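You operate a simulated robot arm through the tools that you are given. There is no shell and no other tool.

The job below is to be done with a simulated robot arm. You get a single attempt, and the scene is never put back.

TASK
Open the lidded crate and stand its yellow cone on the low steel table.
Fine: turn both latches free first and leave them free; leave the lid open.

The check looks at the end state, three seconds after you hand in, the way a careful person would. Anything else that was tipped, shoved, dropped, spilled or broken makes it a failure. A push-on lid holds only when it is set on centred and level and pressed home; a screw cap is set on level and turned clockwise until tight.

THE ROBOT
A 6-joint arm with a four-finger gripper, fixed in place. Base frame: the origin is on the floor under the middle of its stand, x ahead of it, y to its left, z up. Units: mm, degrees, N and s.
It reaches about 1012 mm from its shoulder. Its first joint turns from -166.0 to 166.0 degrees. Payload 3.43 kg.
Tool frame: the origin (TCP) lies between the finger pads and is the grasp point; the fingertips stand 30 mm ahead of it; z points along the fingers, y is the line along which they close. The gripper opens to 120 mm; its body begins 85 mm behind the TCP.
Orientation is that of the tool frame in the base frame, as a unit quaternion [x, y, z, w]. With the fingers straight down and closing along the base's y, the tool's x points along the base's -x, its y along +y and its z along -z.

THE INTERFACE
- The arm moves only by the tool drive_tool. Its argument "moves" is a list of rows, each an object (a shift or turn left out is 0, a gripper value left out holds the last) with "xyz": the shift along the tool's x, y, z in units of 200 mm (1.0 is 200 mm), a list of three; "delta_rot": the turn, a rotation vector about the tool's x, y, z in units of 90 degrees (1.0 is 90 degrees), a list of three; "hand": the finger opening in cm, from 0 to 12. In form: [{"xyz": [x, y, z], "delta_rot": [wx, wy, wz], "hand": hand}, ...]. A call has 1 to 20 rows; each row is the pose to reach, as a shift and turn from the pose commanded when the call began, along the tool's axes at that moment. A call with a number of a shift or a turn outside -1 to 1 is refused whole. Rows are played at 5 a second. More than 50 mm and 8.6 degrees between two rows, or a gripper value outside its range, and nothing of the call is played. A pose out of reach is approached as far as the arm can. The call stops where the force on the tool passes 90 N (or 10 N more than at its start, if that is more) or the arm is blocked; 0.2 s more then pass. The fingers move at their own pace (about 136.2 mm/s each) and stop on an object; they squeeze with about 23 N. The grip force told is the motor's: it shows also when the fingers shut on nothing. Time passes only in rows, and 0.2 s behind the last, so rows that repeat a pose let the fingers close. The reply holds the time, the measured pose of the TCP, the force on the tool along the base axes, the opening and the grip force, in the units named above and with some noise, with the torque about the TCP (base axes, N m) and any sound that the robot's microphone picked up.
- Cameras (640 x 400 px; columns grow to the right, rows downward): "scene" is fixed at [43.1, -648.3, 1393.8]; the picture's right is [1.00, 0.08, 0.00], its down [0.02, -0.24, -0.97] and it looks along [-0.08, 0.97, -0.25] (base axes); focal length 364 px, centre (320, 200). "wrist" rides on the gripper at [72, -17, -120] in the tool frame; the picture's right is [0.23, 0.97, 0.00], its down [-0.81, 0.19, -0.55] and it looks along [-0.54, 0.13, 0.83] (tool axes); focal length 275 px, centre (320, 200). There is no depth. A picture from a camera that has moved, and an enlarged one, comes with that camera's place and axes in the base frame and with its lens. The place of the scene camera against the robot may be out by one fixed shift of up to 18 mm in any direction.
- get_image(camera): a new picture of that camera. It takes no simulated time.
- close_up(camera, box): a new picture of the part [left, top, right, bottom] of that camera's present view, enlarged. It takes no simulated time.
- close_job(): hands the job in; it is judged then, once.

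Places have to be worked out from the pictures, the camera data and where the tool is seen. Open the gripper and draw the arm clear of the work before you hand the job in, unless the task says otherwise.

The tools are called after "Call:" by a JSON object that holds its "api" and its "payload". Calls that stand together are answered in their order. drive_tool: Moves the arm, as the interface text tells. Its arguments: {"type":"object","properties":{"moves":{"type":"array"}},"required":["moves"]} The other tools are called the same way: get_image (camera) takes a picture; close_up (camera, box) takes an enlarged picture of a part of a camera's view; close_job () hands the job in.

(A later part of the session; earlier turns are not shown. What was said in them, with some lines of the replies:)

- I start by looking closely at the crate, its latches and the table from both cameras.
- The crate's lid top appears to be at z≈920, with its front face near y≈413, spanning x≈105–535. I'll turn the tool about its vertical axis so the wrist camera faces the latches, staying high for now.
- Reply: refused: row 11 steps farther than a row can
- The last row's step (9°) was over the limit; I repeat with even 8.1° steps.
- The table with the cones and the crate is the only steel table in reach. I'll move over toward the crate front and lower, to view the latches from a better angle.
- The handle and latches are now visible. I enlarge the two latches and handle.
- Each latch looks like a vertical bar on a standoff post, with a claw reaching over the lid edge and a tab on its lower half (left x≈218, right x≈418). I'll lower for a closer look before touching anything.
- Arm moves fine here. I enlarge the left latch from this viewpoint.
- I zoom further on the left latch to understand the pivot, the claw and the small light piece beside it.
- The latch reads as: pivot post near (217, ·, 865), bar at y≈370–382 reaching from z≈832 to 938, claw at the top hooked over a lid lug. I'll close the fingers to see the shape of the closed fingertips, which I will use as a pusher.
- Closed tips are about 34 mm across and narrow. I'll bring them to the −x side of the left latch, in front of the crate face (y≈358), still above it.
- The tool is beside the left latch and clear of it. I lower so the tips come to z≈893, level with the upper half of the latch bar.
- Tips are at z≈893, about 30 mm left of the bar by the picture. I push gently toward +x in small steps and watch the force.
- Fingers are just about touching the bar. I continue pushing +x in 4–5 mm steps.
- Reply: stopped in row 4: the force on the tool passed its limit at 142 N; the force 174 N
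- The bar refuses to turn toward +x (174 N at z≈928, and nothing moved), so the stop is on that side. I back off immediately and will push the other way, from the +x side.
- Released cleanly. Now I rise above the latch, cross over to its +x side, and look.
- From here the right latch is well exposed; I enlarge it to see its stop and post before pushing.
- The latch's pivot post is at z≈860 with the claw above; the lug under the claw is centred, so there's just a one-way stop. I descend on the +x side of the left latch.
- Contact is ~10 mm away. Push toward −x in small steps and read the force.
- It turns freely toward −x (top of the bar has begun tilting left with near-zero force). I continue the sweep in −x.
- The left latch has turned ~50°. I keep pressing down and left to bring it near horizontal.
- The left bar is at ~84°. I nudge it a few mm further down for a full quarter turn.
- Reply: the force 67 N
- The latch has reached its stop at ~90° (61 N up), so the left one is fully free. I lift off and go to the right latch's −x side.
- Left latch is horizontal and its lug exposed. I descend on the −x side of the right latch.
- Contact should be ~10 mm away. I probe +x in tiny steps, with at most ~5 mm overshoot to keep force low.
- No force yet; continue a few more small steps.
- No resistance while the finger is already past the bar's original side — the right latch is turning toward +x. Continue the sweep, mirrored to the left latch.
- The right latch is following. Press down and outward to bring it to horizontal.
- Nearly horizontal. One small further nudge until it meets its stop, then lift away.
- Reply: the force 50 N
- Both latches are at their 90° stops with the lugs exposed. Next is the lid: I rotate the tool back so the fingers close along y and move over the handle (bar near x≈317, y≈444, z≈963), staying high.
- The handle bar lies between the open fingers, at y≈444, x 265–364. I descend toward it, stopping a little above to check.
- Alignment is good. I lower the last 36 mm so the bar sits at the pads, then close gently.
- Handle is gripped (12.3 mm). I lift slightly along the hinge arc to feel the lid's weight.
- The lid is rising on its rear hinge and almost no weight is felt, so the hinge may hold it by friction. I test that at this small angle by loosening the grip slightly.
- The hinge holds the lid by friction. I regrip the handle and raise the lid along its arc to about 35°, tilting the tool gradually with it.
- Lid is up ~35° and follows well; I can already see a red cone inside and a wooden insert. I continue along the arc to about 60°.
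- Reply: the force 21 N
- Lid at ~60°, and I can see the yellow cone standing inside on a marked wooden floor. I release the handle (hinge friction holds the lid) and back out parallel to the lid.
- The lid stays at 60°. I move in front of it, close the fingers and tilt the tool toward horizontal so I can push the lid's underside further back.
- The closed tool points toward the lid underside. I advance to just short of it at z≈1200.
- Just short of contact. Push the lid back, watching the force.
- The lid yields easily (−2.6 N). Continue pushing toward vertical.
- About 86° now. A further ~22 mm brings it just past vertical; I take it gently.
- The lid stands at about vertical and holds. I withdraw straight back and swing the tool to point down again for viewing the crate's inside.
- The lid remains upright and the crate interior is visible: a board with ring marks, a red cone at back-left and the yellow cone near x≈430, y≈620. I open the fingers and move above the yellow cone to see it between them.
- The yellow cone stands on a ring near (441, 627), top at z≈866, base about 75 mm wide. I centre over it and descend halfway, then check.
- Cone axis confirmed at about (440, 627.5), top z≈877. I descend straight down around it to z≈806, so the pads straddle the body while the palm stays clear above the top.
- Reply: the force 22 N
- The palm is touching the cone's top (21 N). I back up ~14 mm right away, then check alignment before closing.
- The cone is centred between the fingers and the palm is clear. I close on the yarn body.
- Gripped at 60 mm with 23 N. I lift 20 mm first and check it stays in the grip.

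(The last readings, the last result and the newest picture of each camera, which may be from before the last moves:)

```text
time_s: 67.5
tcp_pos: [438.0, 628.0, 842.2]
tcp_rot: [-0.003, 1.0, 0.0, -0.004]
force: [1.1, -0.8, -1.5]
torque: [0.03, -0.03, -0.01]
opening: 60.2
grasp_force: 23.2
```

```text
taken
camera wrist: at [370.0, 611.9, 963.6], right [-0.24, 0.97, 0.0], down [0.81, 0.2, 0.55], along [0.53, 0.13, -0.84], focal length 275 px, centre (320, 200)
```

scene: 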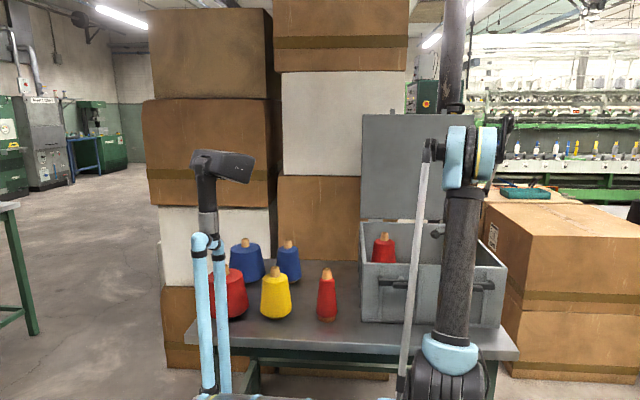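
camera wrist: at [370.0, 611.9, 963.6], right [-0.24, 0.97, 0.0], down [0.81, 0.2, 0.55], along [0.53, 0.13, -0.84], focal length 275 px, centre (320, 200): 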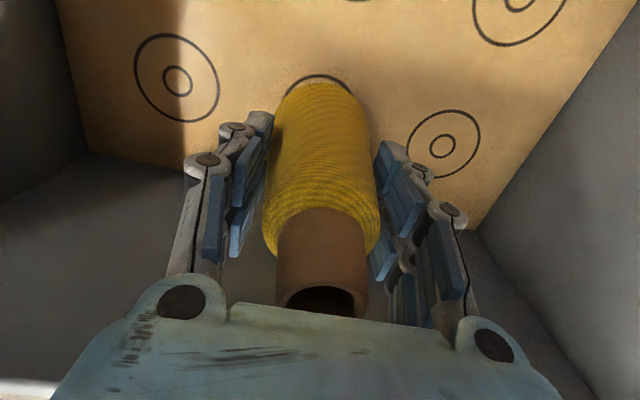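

The cone came up cleanly. I lift it well above the crate walls.

Call:
{"api": "drive_tool", "payload": {"moves": [{"xyz": [0, 0, -0.15], "hand": 0}, {"xyz": [0, 0, -0.3]}, {"xyz": [0, 0, -0.45]}, {"xyz": [0, 0, -0.6]}, {"xyz": [0, 0, -0.75]}, {"xyz": [0, 0, -0.9]}, {"xyz": [0, 0, -1.0]}, {"xyz": [0, 0, -1.0]}]}}

Call:
{"api": "drive_tool", "payload": {"moves": [{"xyz": [0, 0, -0.15], "hand": 0}, {"xyz": [0, 0, -0.3]}, {"xyz": [0, 0, -0.4]}, {"xyz": [0, 0, -0.4]}]}}

Call:
{"api": "get_image", "payload": {"camera": "wrist"}}

Call:
{"api": "get_image", "payload": {"camera": "scene"}}

```text
time_s: 69.3
tcp_pos: [439.6, 629.5, 1040.2]
tcp_rot: [-0.003, 1.0, 0.0, -0.003]
force: [0.1, -0.3, -0.6]
torque: [0.01, 0.02, -0.01]
opening: 60.0
grasp_force: 23.2
```

```text
time_s: 70.3
tcp_pos: [440.8, 628.6, 1121.3]
tcp_rot: [-0.004, 1.0, 0.0, -0.004]
force: [-0.5, -0.5, -1.6]
torque: [0.0, 0.01, 0.0]
opening: 59.9
grasp_force: 22.5
```

```text
taken
camera wrist: at [372.7, 612.7, 1243.6], right [-0.24, 0.97, 0.0], down [0.81, 0.2, 0.55], along [0.53, 0.13, -0.84], focal length 275 px, centre (320, 200)
```

wrist: 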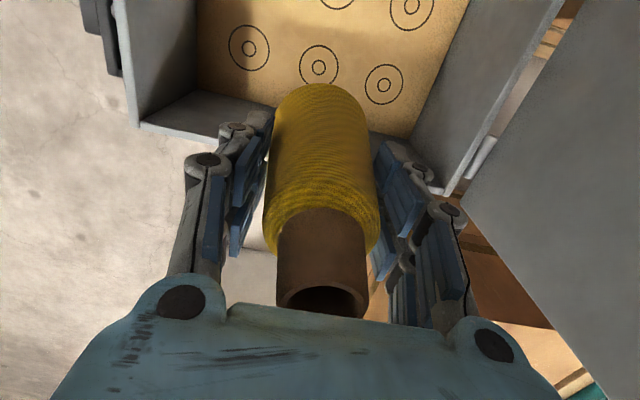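

```text
taken
```

scene: 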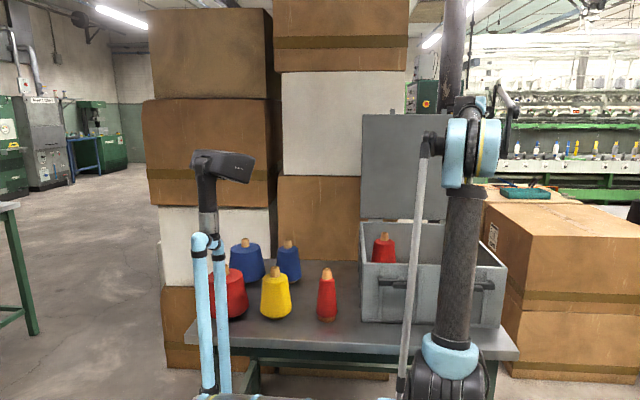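

Cone held well above the crate. I carry it toward −x, over the crate's left wall.

Call:
{"api": "drive_tool", "payload": {"moves": [{"xyz": [0.15, 0, 0], "hand": 0}, {"xyz": [0.3, 0, 0]}, {"xyz": [0.45, 0, 0]}, {"xyz": [0.6, 0, 0]}, {"xyz": [0.75, 0, 0]}, {"xyz": [0.9, 0, 0]}, {"xyz": [1.0, 0, 0]}, {"xyz": [1.0, 0, 0]}]}}

Call:
{"api": "drive_tool", "payload": {"moves": [{"xyz": [0.15, 0, 0], "hand": 0}, {"xyz": [0.3, 0, 0]}, {"xyz": [0.45, 0, 0]}, {"xyz": [0.6, 0, 0]}, {"xyz": [0.75, 0, 0]}, {"xyz": [0.9, 0, 0]}, {"xyz": [1.0, 0, 0]}, {"xyz": [1.0, 0, 0]}]}}

Call:
{"api": "get_image", "payload": {"camera": "wrist"}}

Call:
{"api": "get_image", "payload": {"camera": "scene"}}

```text
time_s: 72.1
tcp_pos: [240.7, 626.4, 1123.9]
tcp_rot: [-0.003, 1.0, 0.001, -0.004]
force: [-0.3, -0.4, -1.5]
torque: [-0.02, 0.0, 0.05]
opening: 59.9
grasp_force: 23.0
```

```text
time_s: 73.9
tcp_pos: [40.9, 627.3, 1125.2]
tcp_rot: [-0.004, 1.0, 0.0, -0.005]
force: [-1.3, 0.1, -1.7]
torque: [-0.01, -0.01, 0.04]
opening: 59.8
grasp_force: 22.8
```

```text
taken
camera wrist: at [-27.5, 611.1, 1247.4], right [-0.24, 0.97, 0.0], down [0.81, 0.2, 0.55], along [0.53, 0.13, -0.84], focal length 275 px, centre (320, 200)
```

wrist: 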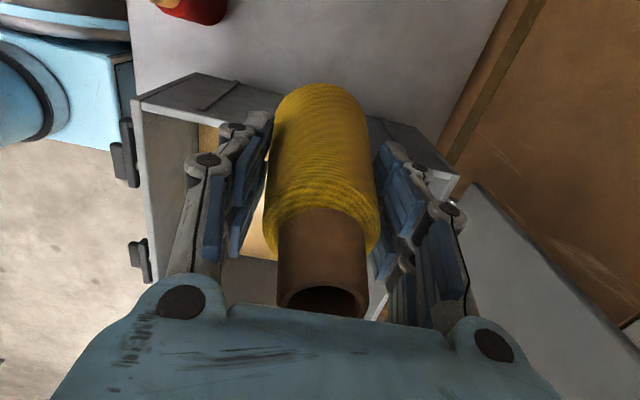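

```text
taken
```

scene: 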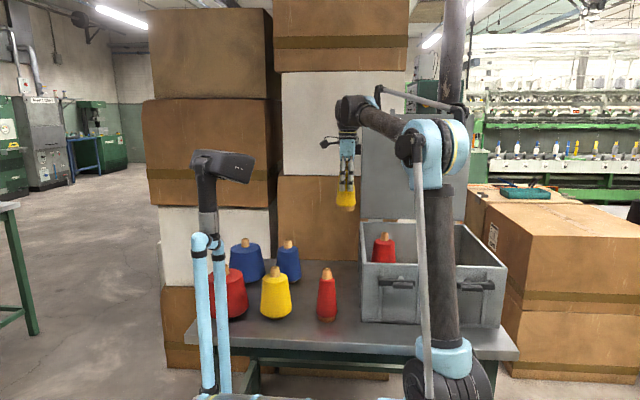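

The cone now hangs left of the crate. I shift to x≈−5, where the table is clear between the small red cone and the back row, and lower it.

Call:
{"api": "drive_tool", "payload": {"moves": [{"xyz": [0.1, 0, 0.05], "hand": 0}, {"xyz": [0.2, 0, 0.15]}, {"xyz": [0.23, 0, 0.3]}, {"xyz": [0.23, 0, 0.45]}, {"xyz": [0.23, 0, 0.6]}, {"xyz": [0.23, 0, 0.75]}, {"xyz": [0.23, 0, 0.9]}, {"xyz": [0.23, 0, 1.0]}, {"xyz": [0.23, 0, 1.0]}]}}

Call:
{"api": "get_image", "payload": {"camera": "wrist"}}

Call:
{"api": "get_image", "payload": {"camera": "scene"}}

```text
time_s: 75.9
tcp_pos: [-6.7, 625.2, 925.3]
tcp_rot: [-0.004, 1.0, 0.001, -0.004]
force: [0.8, -0.3, -2.4]
torque: [0.0, 0.01, -0.01]
opening: 59.8
grasp_force: 23.1
```

```text
taken
camera wrist: at [-76.0, 609.7, 1048.4], right [-0.24, 0.97, 0.0], down [0.81, 0.2, 0.55], along [0.53, 0.13, -0.84], focal length 275 px, centre (320, 200)
```

wrist: 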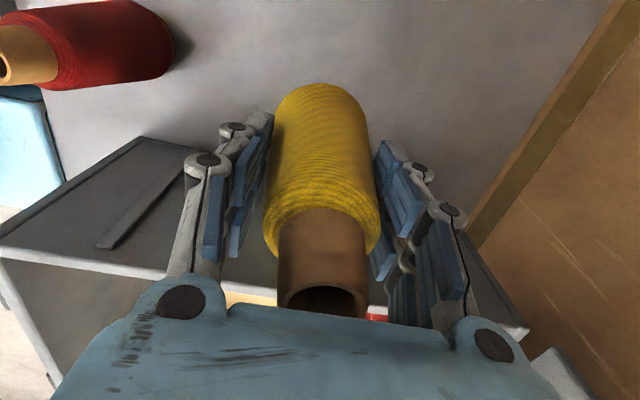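

```text
taken
```

scene: 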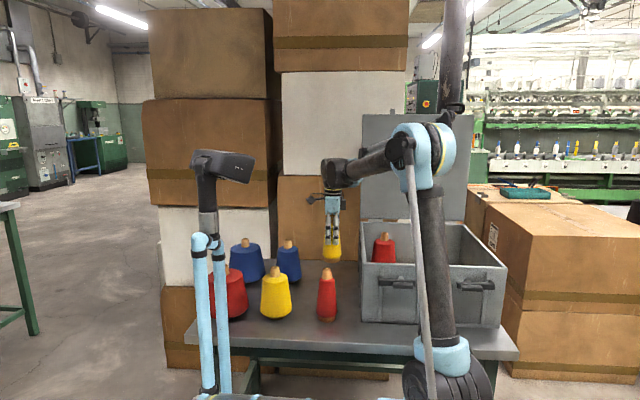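

Bare table lies beneath. I lower to z≈842, then will feel for contact in small steps.

Call:
{"api": "drive_tool", "payload": {"moves": [{"xyz": [0, 0, 0.1], "hand": 0}, {"xyz": [0, 0, 0.2]}, {"xyz": [0, 0, 0.3]}, {"xyz": [0, 0, 0.36]}, {"xyz": [0, 0, 0.415]}, {"xyz": [0, 0, 0.415]}]}}

Call:
{"api": "get_image", "payload": {"camera": "wrist"}}

Call:
{"api": "close_up", "payload": {"camera": "scene", "box": [230, 180, 430, 330]}}

```text
time_s: 77.3
tcp_pos: [-7.1, 625.9, 842.0]
tcp_rot: [-0.004, 1.0, 0.0, -0.004]
force: [0.0, 0.2, -1.8]
torque: [0.03, -0.02, 0.0]
opening: 60.1
grasp_force: 22.6
```

```text
taken
camera wrist: at [-76.5, 609.7, 963.7], right [-0.24, 0.97, 0.0], down [0.81, 0.2, 0.55], along [0.53, 0.13, -0.84], focal length 275 px, centre (320, 200)
```

wrist: 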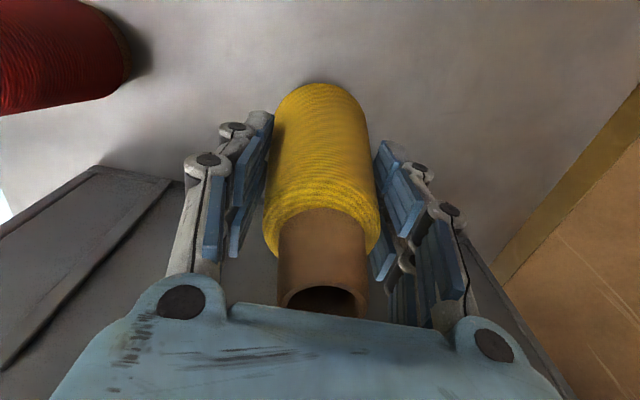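

```text
2.67 times, centred on (330, 255) of scene
camera zoom: at [43.1, -648.3, 1393.8], right [1.0, 0.08, 0.0], down [0.02, -0.24, -0.97], along [-0.08, 0.97, -0.25], focal length 971 px, centre (293, 53)
```

zoom: 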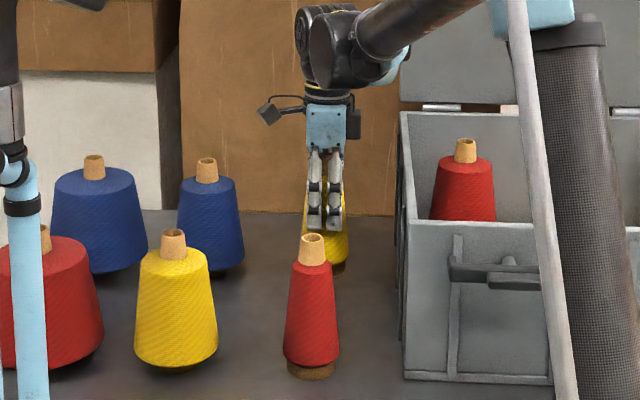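

No contact yet. I lower 16 mm, then continue in fine steps while reading Fz.

Call:
{"api": "drive_tool", "payload": {"moves": [{"xyz": [0, 0, 0.03], "hand": 0}, {"xyz": [0, 0, 0.06]}, {"xyz": [0, 0, 0.08]}, {"xyz": [0, 0, 0.08]}]}}

Call:
{"api": "drive_tool", "payload": {"moves": [{"xyz": [0, 0, 0.01], "hand": 0}, {"xyz": [0, 0, 0.02]}, {"xyz": [0, 0, 0.02]}]}}

```text
time_s: 78.3
tcp_pos: [-6.8, 624.8, 825.9]
tcp_rot: [-0.003, 1.0, 0.0, -0.004]
force: [0.0, 0.4, -3.1]
torque: [0.0, -0.02, 0.01]
opening: 59.9
grasp_force: 23.4
```

```text
time_s: 79.1
tcp_pos: [-6.6, 626.4, 822.5]
tcp_rot: [-0.003, 1.0, 0.001, -0.005]
force: [-0.6, 0.2, -2.0]
torque: [0.01, 0.02, -0.01]
opening: 60.0
grasp_force: 22.8
```

Still hanging freely (Fz ≈ −2 N is just the cone's weight). Continue in 3 mm steps.

Call:
{"api": "drive_tool", "payload": {"moves": [{"xyz": [0, 0, 0.01], "hand": 0}, {"xyz": [0, 0, 0.015]}, {"xyz": [0, 0, 0.015]}]}}

Call:
{"api": "drive_tool", "payload": {"moves": [{"xyz": [0, 0, 0.01], "hand": 0}, {"xyz": [0, 0, 0.015]}, {"xyz": [0, 0, 0.015]}]}}

Call:
{"api": "get_image", "payload": {"camera": "wrist"}}

Call:
{"api": "close_up", "payload": {"camera": "scene", "box": [290, 210, 370, 290]}}

```text
time_s: 79.9
tcp_pos: [-7.3, 624.5, 818.9]
tcp_rot: [-0.004, 1.0, 0.0, -0.005]
force: [0.4, 0.4, -1.5]
torque: [0.0, -0.04, -0.03]
opening: 59.7
grasp_force: 23.1
```

```text
time_s: 80.7
tcp_pos: [-7.4, 625.5, 817.3]
tcp_rot: [-0.004, 1.0, 0.0, -0.005]
force: [-0.4, 0.5, -1.4]
torque: [-0.01, 0.01, 0.0]
opening: 60.0
grasp_force: 22.9
```

```text
taken
camera wrist: at [-76.7, 609.3, 938.5], right [-0.24, 0.97, 0.0], down [0.81, 0.2, 0.55], along [0.53, 0.13, -0.84], focal length 275 px, centre (320, 200)
```

wrist: 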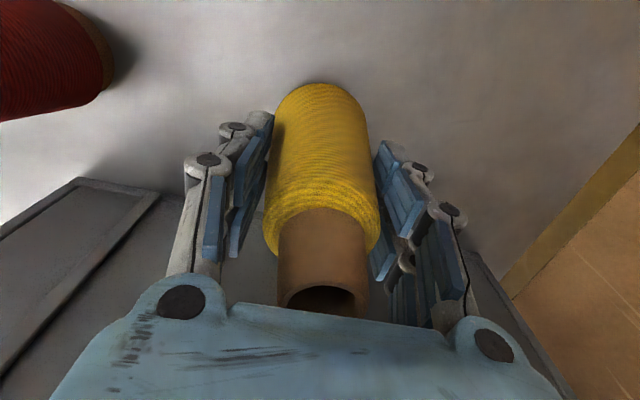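

```text
5.00 times, centred on (330, 250) of scene
camera zoom: at [43.1, -648.3, 1393.8], right [1.0, 0.08, 0.0], down [0.02, -0.24, -0.97], along [-0.08, 0.97, -0.25], focal length 1821 px, centre (270, -50)
```

zoom: 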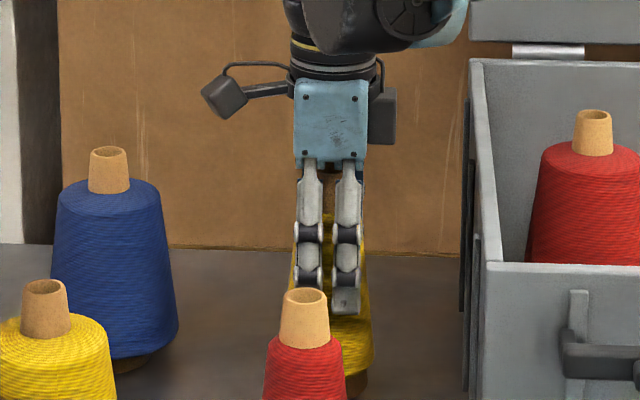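

Not yet touching. Keep lowering in 2–3 mm steps.

Call:
{"api": "drive_tool", "payload": {"moves": [{"xyz": [0, 0, 0.008], "hand": 0}, {"xyz": [0, 0, 0.015]}, {"xyz": [0, 0, 0.015]}]}}

Call:
{"api": "drive_tool", "payload": {"moves": [{"xyz": [0, 0, 0.008], "hand": 0}, {"xyz": [0, 0, 0.012]}, {"xyz": [0, 0, 0.012]}]}}

```text
time_s: 81.5
tcp_pos: [-7.4, 624.9, 812.5]
tcp_rot: [-0.004, 1.0, 0.0, -0.004]
force: [-0.3, 0.6, -1.2]
torque: [0.01, 0.0, 0.02]
opening: 59.9
grasp_force: 23.2
```

```text
time_s: 82.3
tcp_pos: [-7.9, 625.0, 810.6]
tcp_rot: [-0.003, 1.0, -0.001, -0.005]
force: [-0.1, -0.4, -2.2]
torque: [0.0, 0.0, -0.01]
opening: 60.0
grasp_force: 23.5
```

Call:
{"api": "drive_tool", "payload": {"moves": [{"xyz": [0, 0, 0.008], "hand": 0}, {"xyz": [0, 0, 0.012]}, {"xyz": [0, 0, 0.012]}]}}

Call:
{"api": "close_up", "payload": {"camera": "scene", "box": [290, 230, 370, 310]}}

Call:
{"api": "get_image", "payload": {"camera": "wrist"}}

```text
time_s: 83.1
tcp_pos: [-8.8, 625.0, 808.5]
tcp_rot: [-0.003, 1.0, 0.0, -0.004]
force: [0.8, -0.2, -2.2]
torque: [0.0, 0.0, 0.03]
opening: 59.9
grasp_force: 22.6
```

```text
5.00 times, centred on (330, 270) of scene
camera zoom: at [43.1, -648.3, 1393.8], right [1.0, 0.08, 0.0], down [0.02, -0.24, -0.97], along [-0.08, 0.97, -0.25], focal length 1821 px, centre (270, -150)
```

zoom: 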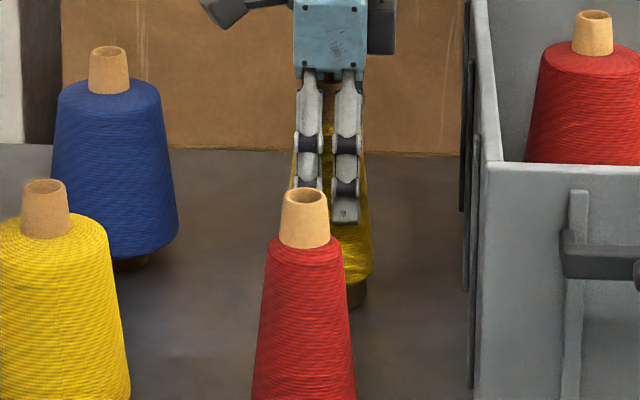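

```text
taken
camera wrist: at [-76.9, 608.9, 930.7], right [-0.24, 0.97, 0.0], down [0.81, 0.2, 0.55], along [0.53, 0.13, -0.84], focal length 275 px, centre (320, 200)
```

wrist: 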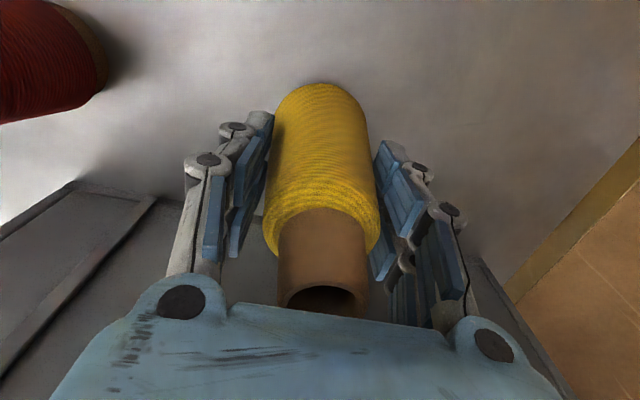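

Still hanging free. Continue with 3 mm steps.

Call:
{"api": "drive_tool", "payload": {"moves": [{"xyz": [0, 0, 0.008], "hand": 0}, {"xyz": [0, 0, 0.015]}, {"xyz": [0, 0, 0.015]}]}}

Call:
{"api": "drive_tool", "payload": {"moves": [{"xyz": [0, 0, 0.008], "hand": 0}, {"xyz": [0, 0, 0.015]}, {"xyz": [0, 0, 0.015]}]}}

```text
time_s: 83.9
tcp_pos: [-9.3, 625.4, 805.6]
tcp_rot: [-0.004, 1.0, -0.001, -0.005]
force: [0.3, -0.5, -2.0]
torque: [-0.03, 0.02, -0.03]
opening: 59.9
grasp_force: 23.2
```

```text
time_s: 84.7
tcp_pos: [-7.6, 625.4, 802.5]
tcp_rot: [-0.004, 1.0, 0.001, -0.003]
force: [-2.3, -0.6, 31.9]
torque: [-0.04, 0.09, 0.07]
opening: 60.3
grasp_force: 22.9
```

Contact with the table at TCP z≈803.5 (32 N). I relax upward by ~1.5 mm to unload, then check the force.

Call:
{"api": "drive_tool", "payload": {"moves": [{"xyz": [0, 0, -0.004], "hand": 0}, {"xyz": [0, 0, -0.007]}, {"xyz": [0, 0, -0.007]}]}}

Call:
{"api": "get_image", "payload": {"camera": "wrist"}}

Call:
{"api": "close_up", "payload": {"camera": "scene", "box": [290, 230, 370, 310]}}

```text
time_s: 85.5
tcp_pos: [-6.3, 625.8, 803.9]
tcp_rot: [-0.004, 1.0, 0.0, -0.004]
force: [0.8, -0.9, -1.5]
torque: [-0.02, -0.02, 0.0]
opening: 60.3
grasp_force: 23.3
```

```text
taken
camera wrist: at [-76.2, 609.3, 925.3], right [-0.24, 0.97, 0.0], down [0.81, 0.2, 0.55], along [0.53, 0.13, -0.84], focal length 275 px, centre (320, 200)
```

wrist: 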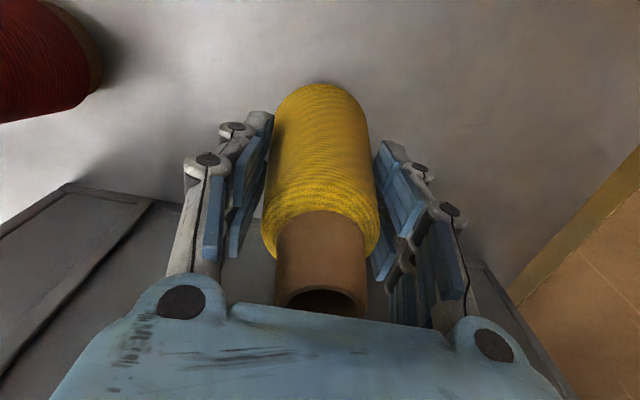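

```text
5.00 times, centred on (330, 270) of scene
camera zoom: at [43.1, -648.3, 1393.8], right [1.0, 0.08, 0.0], down [0.02, -0.24, -0.97], along [-0.08, 0.97, -0.25], focal length 1821 px, centre (270, -150)
```

zoom: 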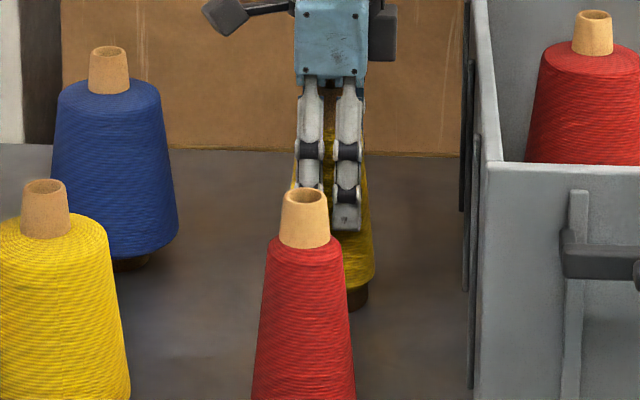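

Force is back to the cone's own weight, so it is at most a millimetre off. I lower 0.8 mm for light contact, then open slowly.

Call:
{"api": "drive_tool", "payload": {"moves": [{"xyz": [0, 0, 0.003], "hand": 0}, {"xyz": [0, 0, 0.004]}, {"xyz": [0, 0, 0.004]}]}}

Call:
{"api": "drive_tool", "payload": {"moves": [{"hand": 6.2}, {"hand": 6.5}, {"hand": 7}, {"hand": 8}, {"hand": 10}, {"hand": 12}, {"hand": 12}, {"hand": 12}]}}

Call:
{"api": "get_image", "payload": {"camera": "wrist"}}

Call:
{"api": "close_up", "payload": {"camera": "scene", "box": [290, 230, 370, 310]}}

```text
time_s: 86.3
tcp_pos: [-7.5, 625.1, 803.7]
tcp_rot: [-0.002, 1.0, 0.0, -0.005]
force: [0.4, 0.9, -1.5]
torque: [-0.01, 0.03, -0.06]
opening: 60.2
grasp_force: 23.2
```

```text
time_s: 88.1
tcp_pos: [-6.8, 625.0, 803.1]
tcp_rot: [-0.004, 1.0, 0.0, -0.004]
force: [0.2, 0.1, -0.2]
torque: [0.0, 0.0, 0.02]
opening: 120.0
grasp_force: 0.1
```

```text
taken
camera wrist: at [-76.6, 609.3, 925.6], right [-0.24, 0.97, 0.0], down [0.81, 0.2, 0.55], along [0.53, 0.13, -0.84], focal length 275 px, centre (320, 200)
```

wrist: 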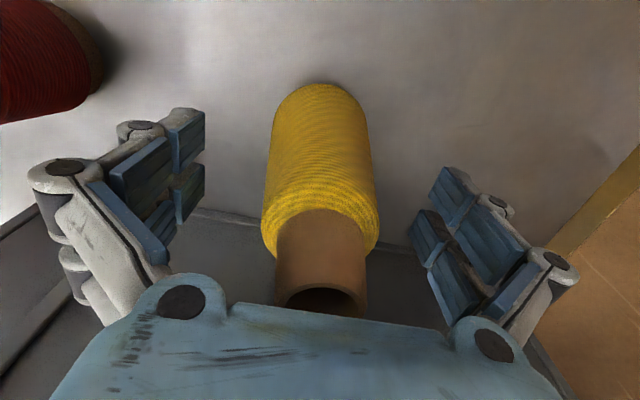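

```text
5.00 times, centred on (330, 270) of scene
camera zoom: at [43.1, -648.3, 1393.8], right [1.0, 0.08, 0.0], down [0.02, -0.24, -0.97], along [-0.08, 0.97, -0.25], focal length 1821 px, centre (270, -150)
```

zoom: 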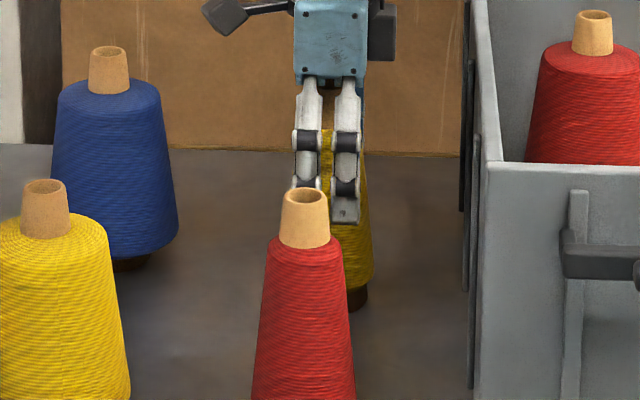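

The cone stands free on the table with the fingers wide open. I raise the tool straight up and check.

Call:
{"api": "drive_tool", "payload": {"moves": [{"xyz": [0, 0, -0.1], "hand": 12}, {"xyz": [0, 0, -0.25]}, {"xyz": [0, 0, -0.4]}, {"xyz": [0, 0, -0.6]}, {"xyz": [0, 0, -0.8]}, {"xyz": [0, 0, -1.0]}, {"xyz": [0, 0, -1.0]}]}}

Call:
{"api": "drive_tool", "payload": {"moves": [{"xyz": [0, 0, -0.2], "hand": 12}, {"xyz": [0, 0, -0.4]}, {"xyz": [0, 0, -0.6]}, {"xyz": [0, 0, -0.8]}, {"xyz": [0, 0, -1.0]}, {"xyz": [0, 0, -1.0]}]}}

Call:
{"api": "get_image", "payload": {"camera": "wrist"}}

Call:
{"api": "get_image", "payload": {"camera": "scene"}}

```text
time_s: 89.7
tcp_pos: [-7.0, 626.8, 1004.2]
tcp_rot: [-0.003, 1.0, 0.001, -0.004]
force: [0.2, 0.4, -0.7]
torque: [0.02, 0.0, 0.01]
opening: 119.8
grasp_force: 0.0
```

```text
time_s: 91.1
tcp_pos: [-5.9, 625.9, 1202.7]
tcp_rot: [-0.003, 1.0, -0.001, -0.004]
force: [0.6, 0.2, -0.4]
torque: [0.03, 0.01, -0.01]
opening: 120.0
grasp_force: 0.1
```

```text
taken
camera wrist: at [-75.0, 609.7, 1325.5], right [-0.24, 0.97, 0.0], down [0.81, 0.2, 0.55], along [0.53, 0.13, -0.84], focal length 275 px, centre (320, 200)
```

wrist: 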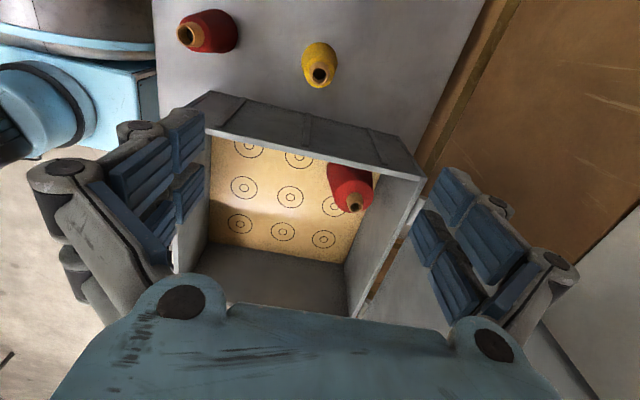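

```text
taken
```

scene: 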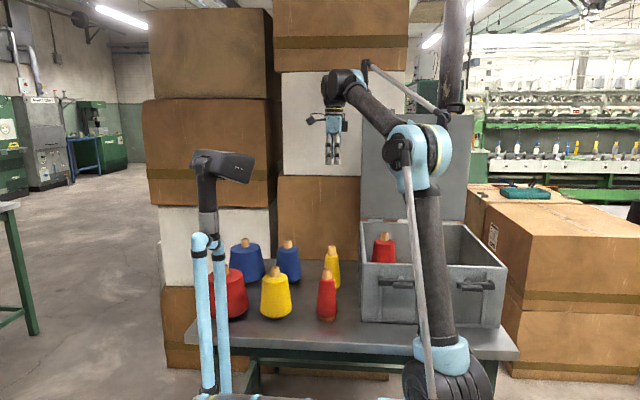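

The yellow cone stands on the table. I take close-ups to verify the cone, latches, lid, crate position and the other cones against the starting pictures.

Call:
{"api": "close_up", "payload": {"camera": "scene", "box": [340, 200, 520, 340]}}

Call:
{"api": "close_up", "payload": {"camera": "scene", "box": [180, 220, 360, 400]}}

Call:
{"api": "close_up", "payload": {"camera": "scene", "box": [290, 220, 370, 330]}}

Call:
{"api": "close_up", "payload": {"camera": "wrist", "box": [170, 0, 430, 280]}}

```text
2.86 times, centred on (430, 270) of scene
camera zoom: at [43.1, -648.3, 1393.8], right [1.0, 0.08, 0.0], down [0.02, -0.24, -0.97], along [-0.08, 0.97, -0.25], focal length 1040 px, centre (6, 0)
```

zoom: 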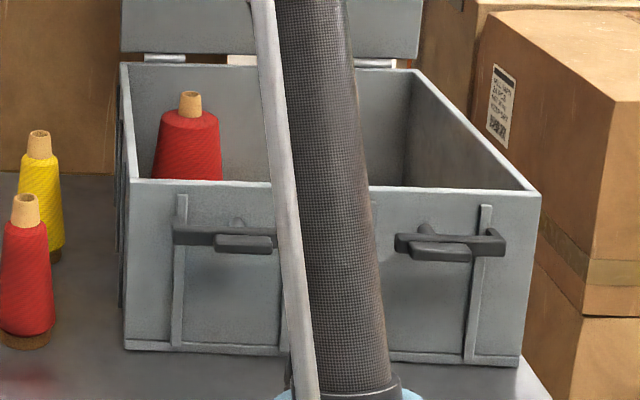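

```text
2.22 times, centred on (270, 310) of scene
camera zoom: at [43.1, -648.3, 1393.8], right [1.0, 0.08, 0.0], down [0.02, -0.24, -0.97], along [-0.08, 0.97, -0.25], focal length 809 px, centre (431, -44)
```

zoom: 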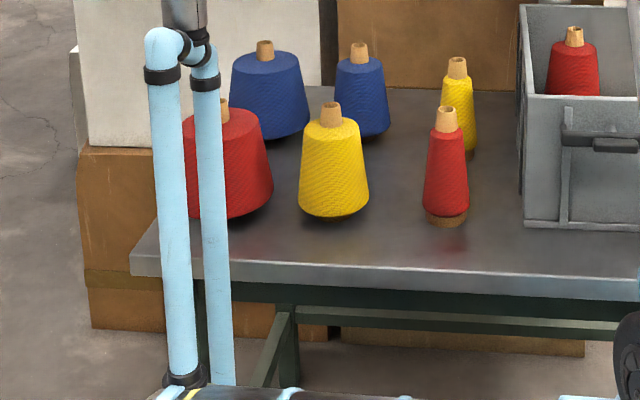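

```text
3.64 times, centred on (330, 275) of scene
camera zoom: at [43.1, -648.3, 1393.8], right [1.0, 0.08, 0.0], down [0.02, -0.24, -0.97], along [-0.08, 0.97, -0.25], focal length 1324 px, centre (284, -73)
```

zoom: 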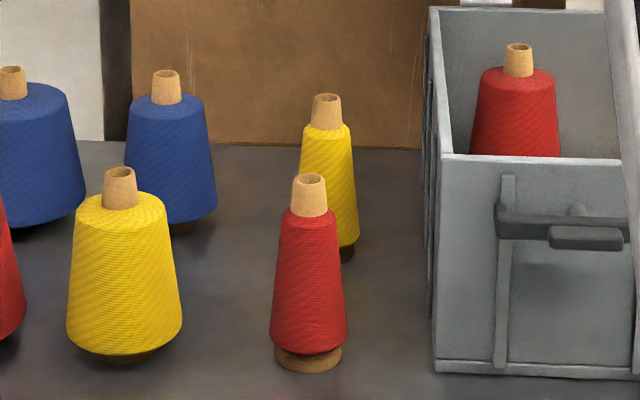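

```text
1.43 times, centred on (300, 140) of wrist
camera zoom: at [-75.0, 609.7, 1325.5], right [-0.24, 0.97, 0.0], down [0.81, 0.2, 0.55], along [0.53, 0.13, -0.84], focal length 393 px, centre (349, 286)
```

zoom: 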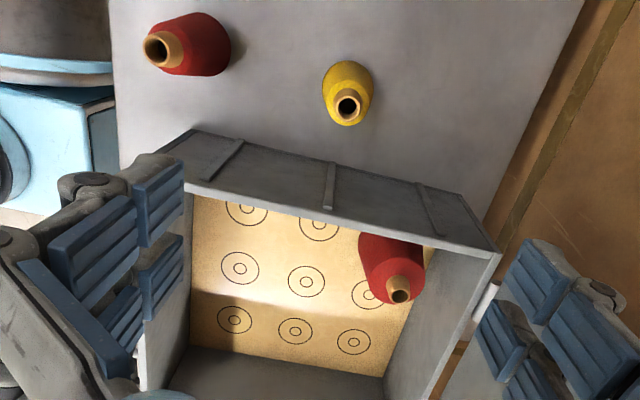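

Crate and the other cones are exactly where they started, the yellow cone is upright, both latches lie horizontal and the lid stays open. I draw the arm up and back, near its starting pose.

Call:
{"api": "drive_tool", "payload": {"moves": [{"xyz": [0, 0, -0.2], "hand": 12}, {"xyz": [0, 0, -0.4]}, {"xyz": [-0.05, -0.15, -0.6]}, {"xyz": [-0.1, -0.35, -0.75]}, {"xyz": [-0.15, -0.55, -0.9]}, {"xyz": [-0.2, -0.75, -1.0]}, {"xyz": [-0.25, -0.95, -1.0]}, {"xyz": [-0.25, -0.95, -1.0]}]}}

Call:
{"api": "get_image", "payload": {"camera": "scene"}}

Call:
{"api": "get_image", "payload": {"camera": "wrist"}}

```text
refused: row 3 steps farther than a row can; nothing moved
```

```text
taken
```

scene: 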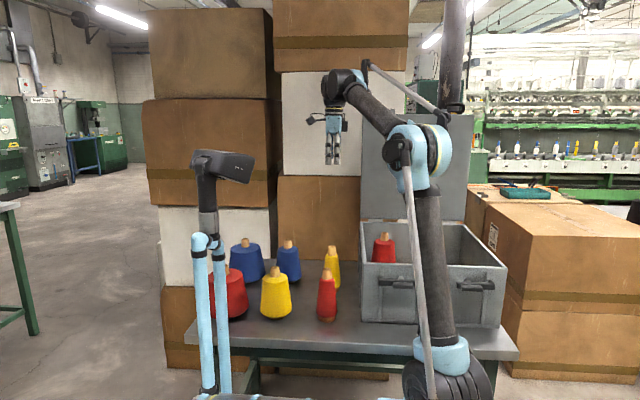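

```text
taken
camera wrist: at [-75.0, 609.7, 1325.5], right [-0.24, 0.97, 0.0], down [0.81, 0.2, 0.55], along [0.53, 0.13, -0.84], focal length 275 px, centre (320, 200)
```

wrist: 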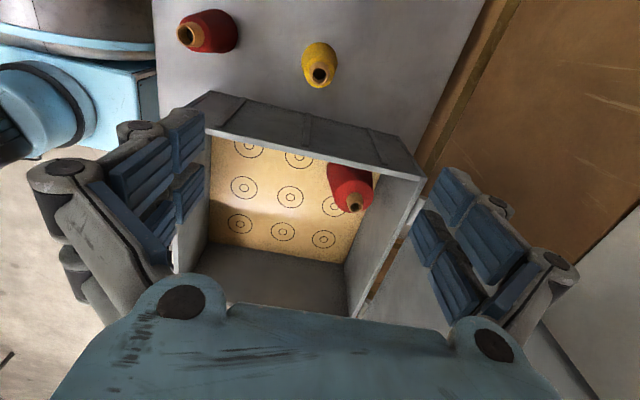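

One step was slightly over 50 mm; I repeat the withdrawal with smaller steps.

Call:
{"api": "drive_tool", "payload": {"moves": [{"xyz": [0, 0, -0.2], "hand": 12}, {"xyz": [0, 0, -0.4]}, {"xyz": [-0.03, -0.1, -0.55]}, {"xyz": [-0.07, -0.22, -0.7]}, {"xyz": [-0.11, -0.36, -0.83]}, {"xyz": [-0.15, -0.52, -0.93]}, {"xyz": [-0.19, -0.7, -0.98]}, {"xyz": [-0.22, -0.85, -1.0]}, {"xyz": [-0.25, -0.98, -1.0]}, {"xyz": [-0.25, -0.98, -1.0]}]}}

Call:
{"api": "get_image", "payload": {"camera": "scene"}}

Call:
{"api": "get_image", "payload": {"camera": "wrist"}}

```text
time_s: 93.3
tcp_pos: [48.5, 429.7, 1402.5]
tcp_rot: [-0.004, 1.0, 0.001, -0.005]
force: [-0.1, 0.9, -0.2]
torque: [-0.02, -0.02, 0.04]
opening: 120.0
grasp_force: 0.1
```

```text
taken
```

scene: 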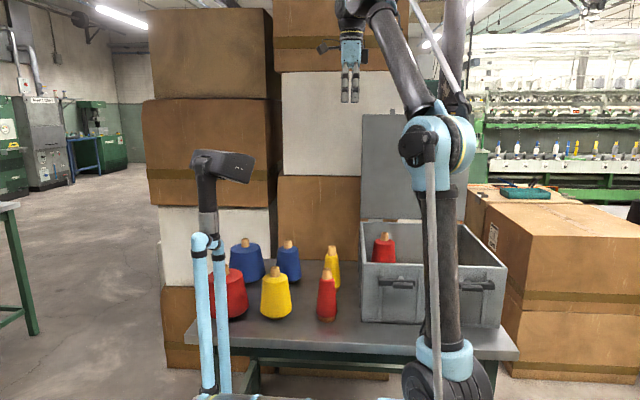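

```text
taken
camera wrist: at [-20.8, 413.5, 1524.0], right [-0.24, 0.97, 0.0], down [0.81, 0.2, 0.55], along [0.53, 0.13, -0.84], focal length 275 px, centre (320, 200)
```

wrist: 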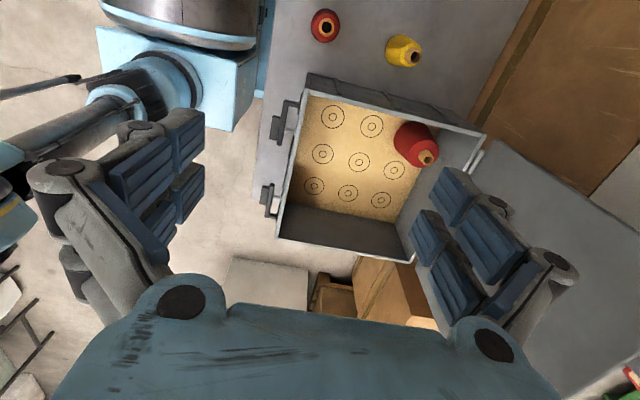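

The arm is clear with the gripper open. The yellow cone is upright on the steel table, both latches are turned free, the lid is standing open, and everything else looks where it was, so I hand the job in.

Call:
{"api": "close_job", "payload": {}}

```text
The job is handed in.
```

I handed the job in with the crate open and its yellow cone standing upright on the low steel table. I released the cone there and it stayed upright.

- **Latches:** both are turned a full quarter turn to their stops and left free. The left one turns toward −x and the right one toward +x.
- **Lid:** it is open to about vertical, and the hinge friction holds it there.
- **Everything else:** the crate and the other cones match the starting pictures. The arm is drawn back near its start pose with the gripper open.

Two contacts along the way were harder than I wanted:

- I first pushed the left latch the wrong way, and the force reached about 174 N before I backed off. The latch and crate did not move.
- The gripper's palm touched the top of the cone at about 21 N inside the crate, and I raised it straight away.

I saw no damage from either.
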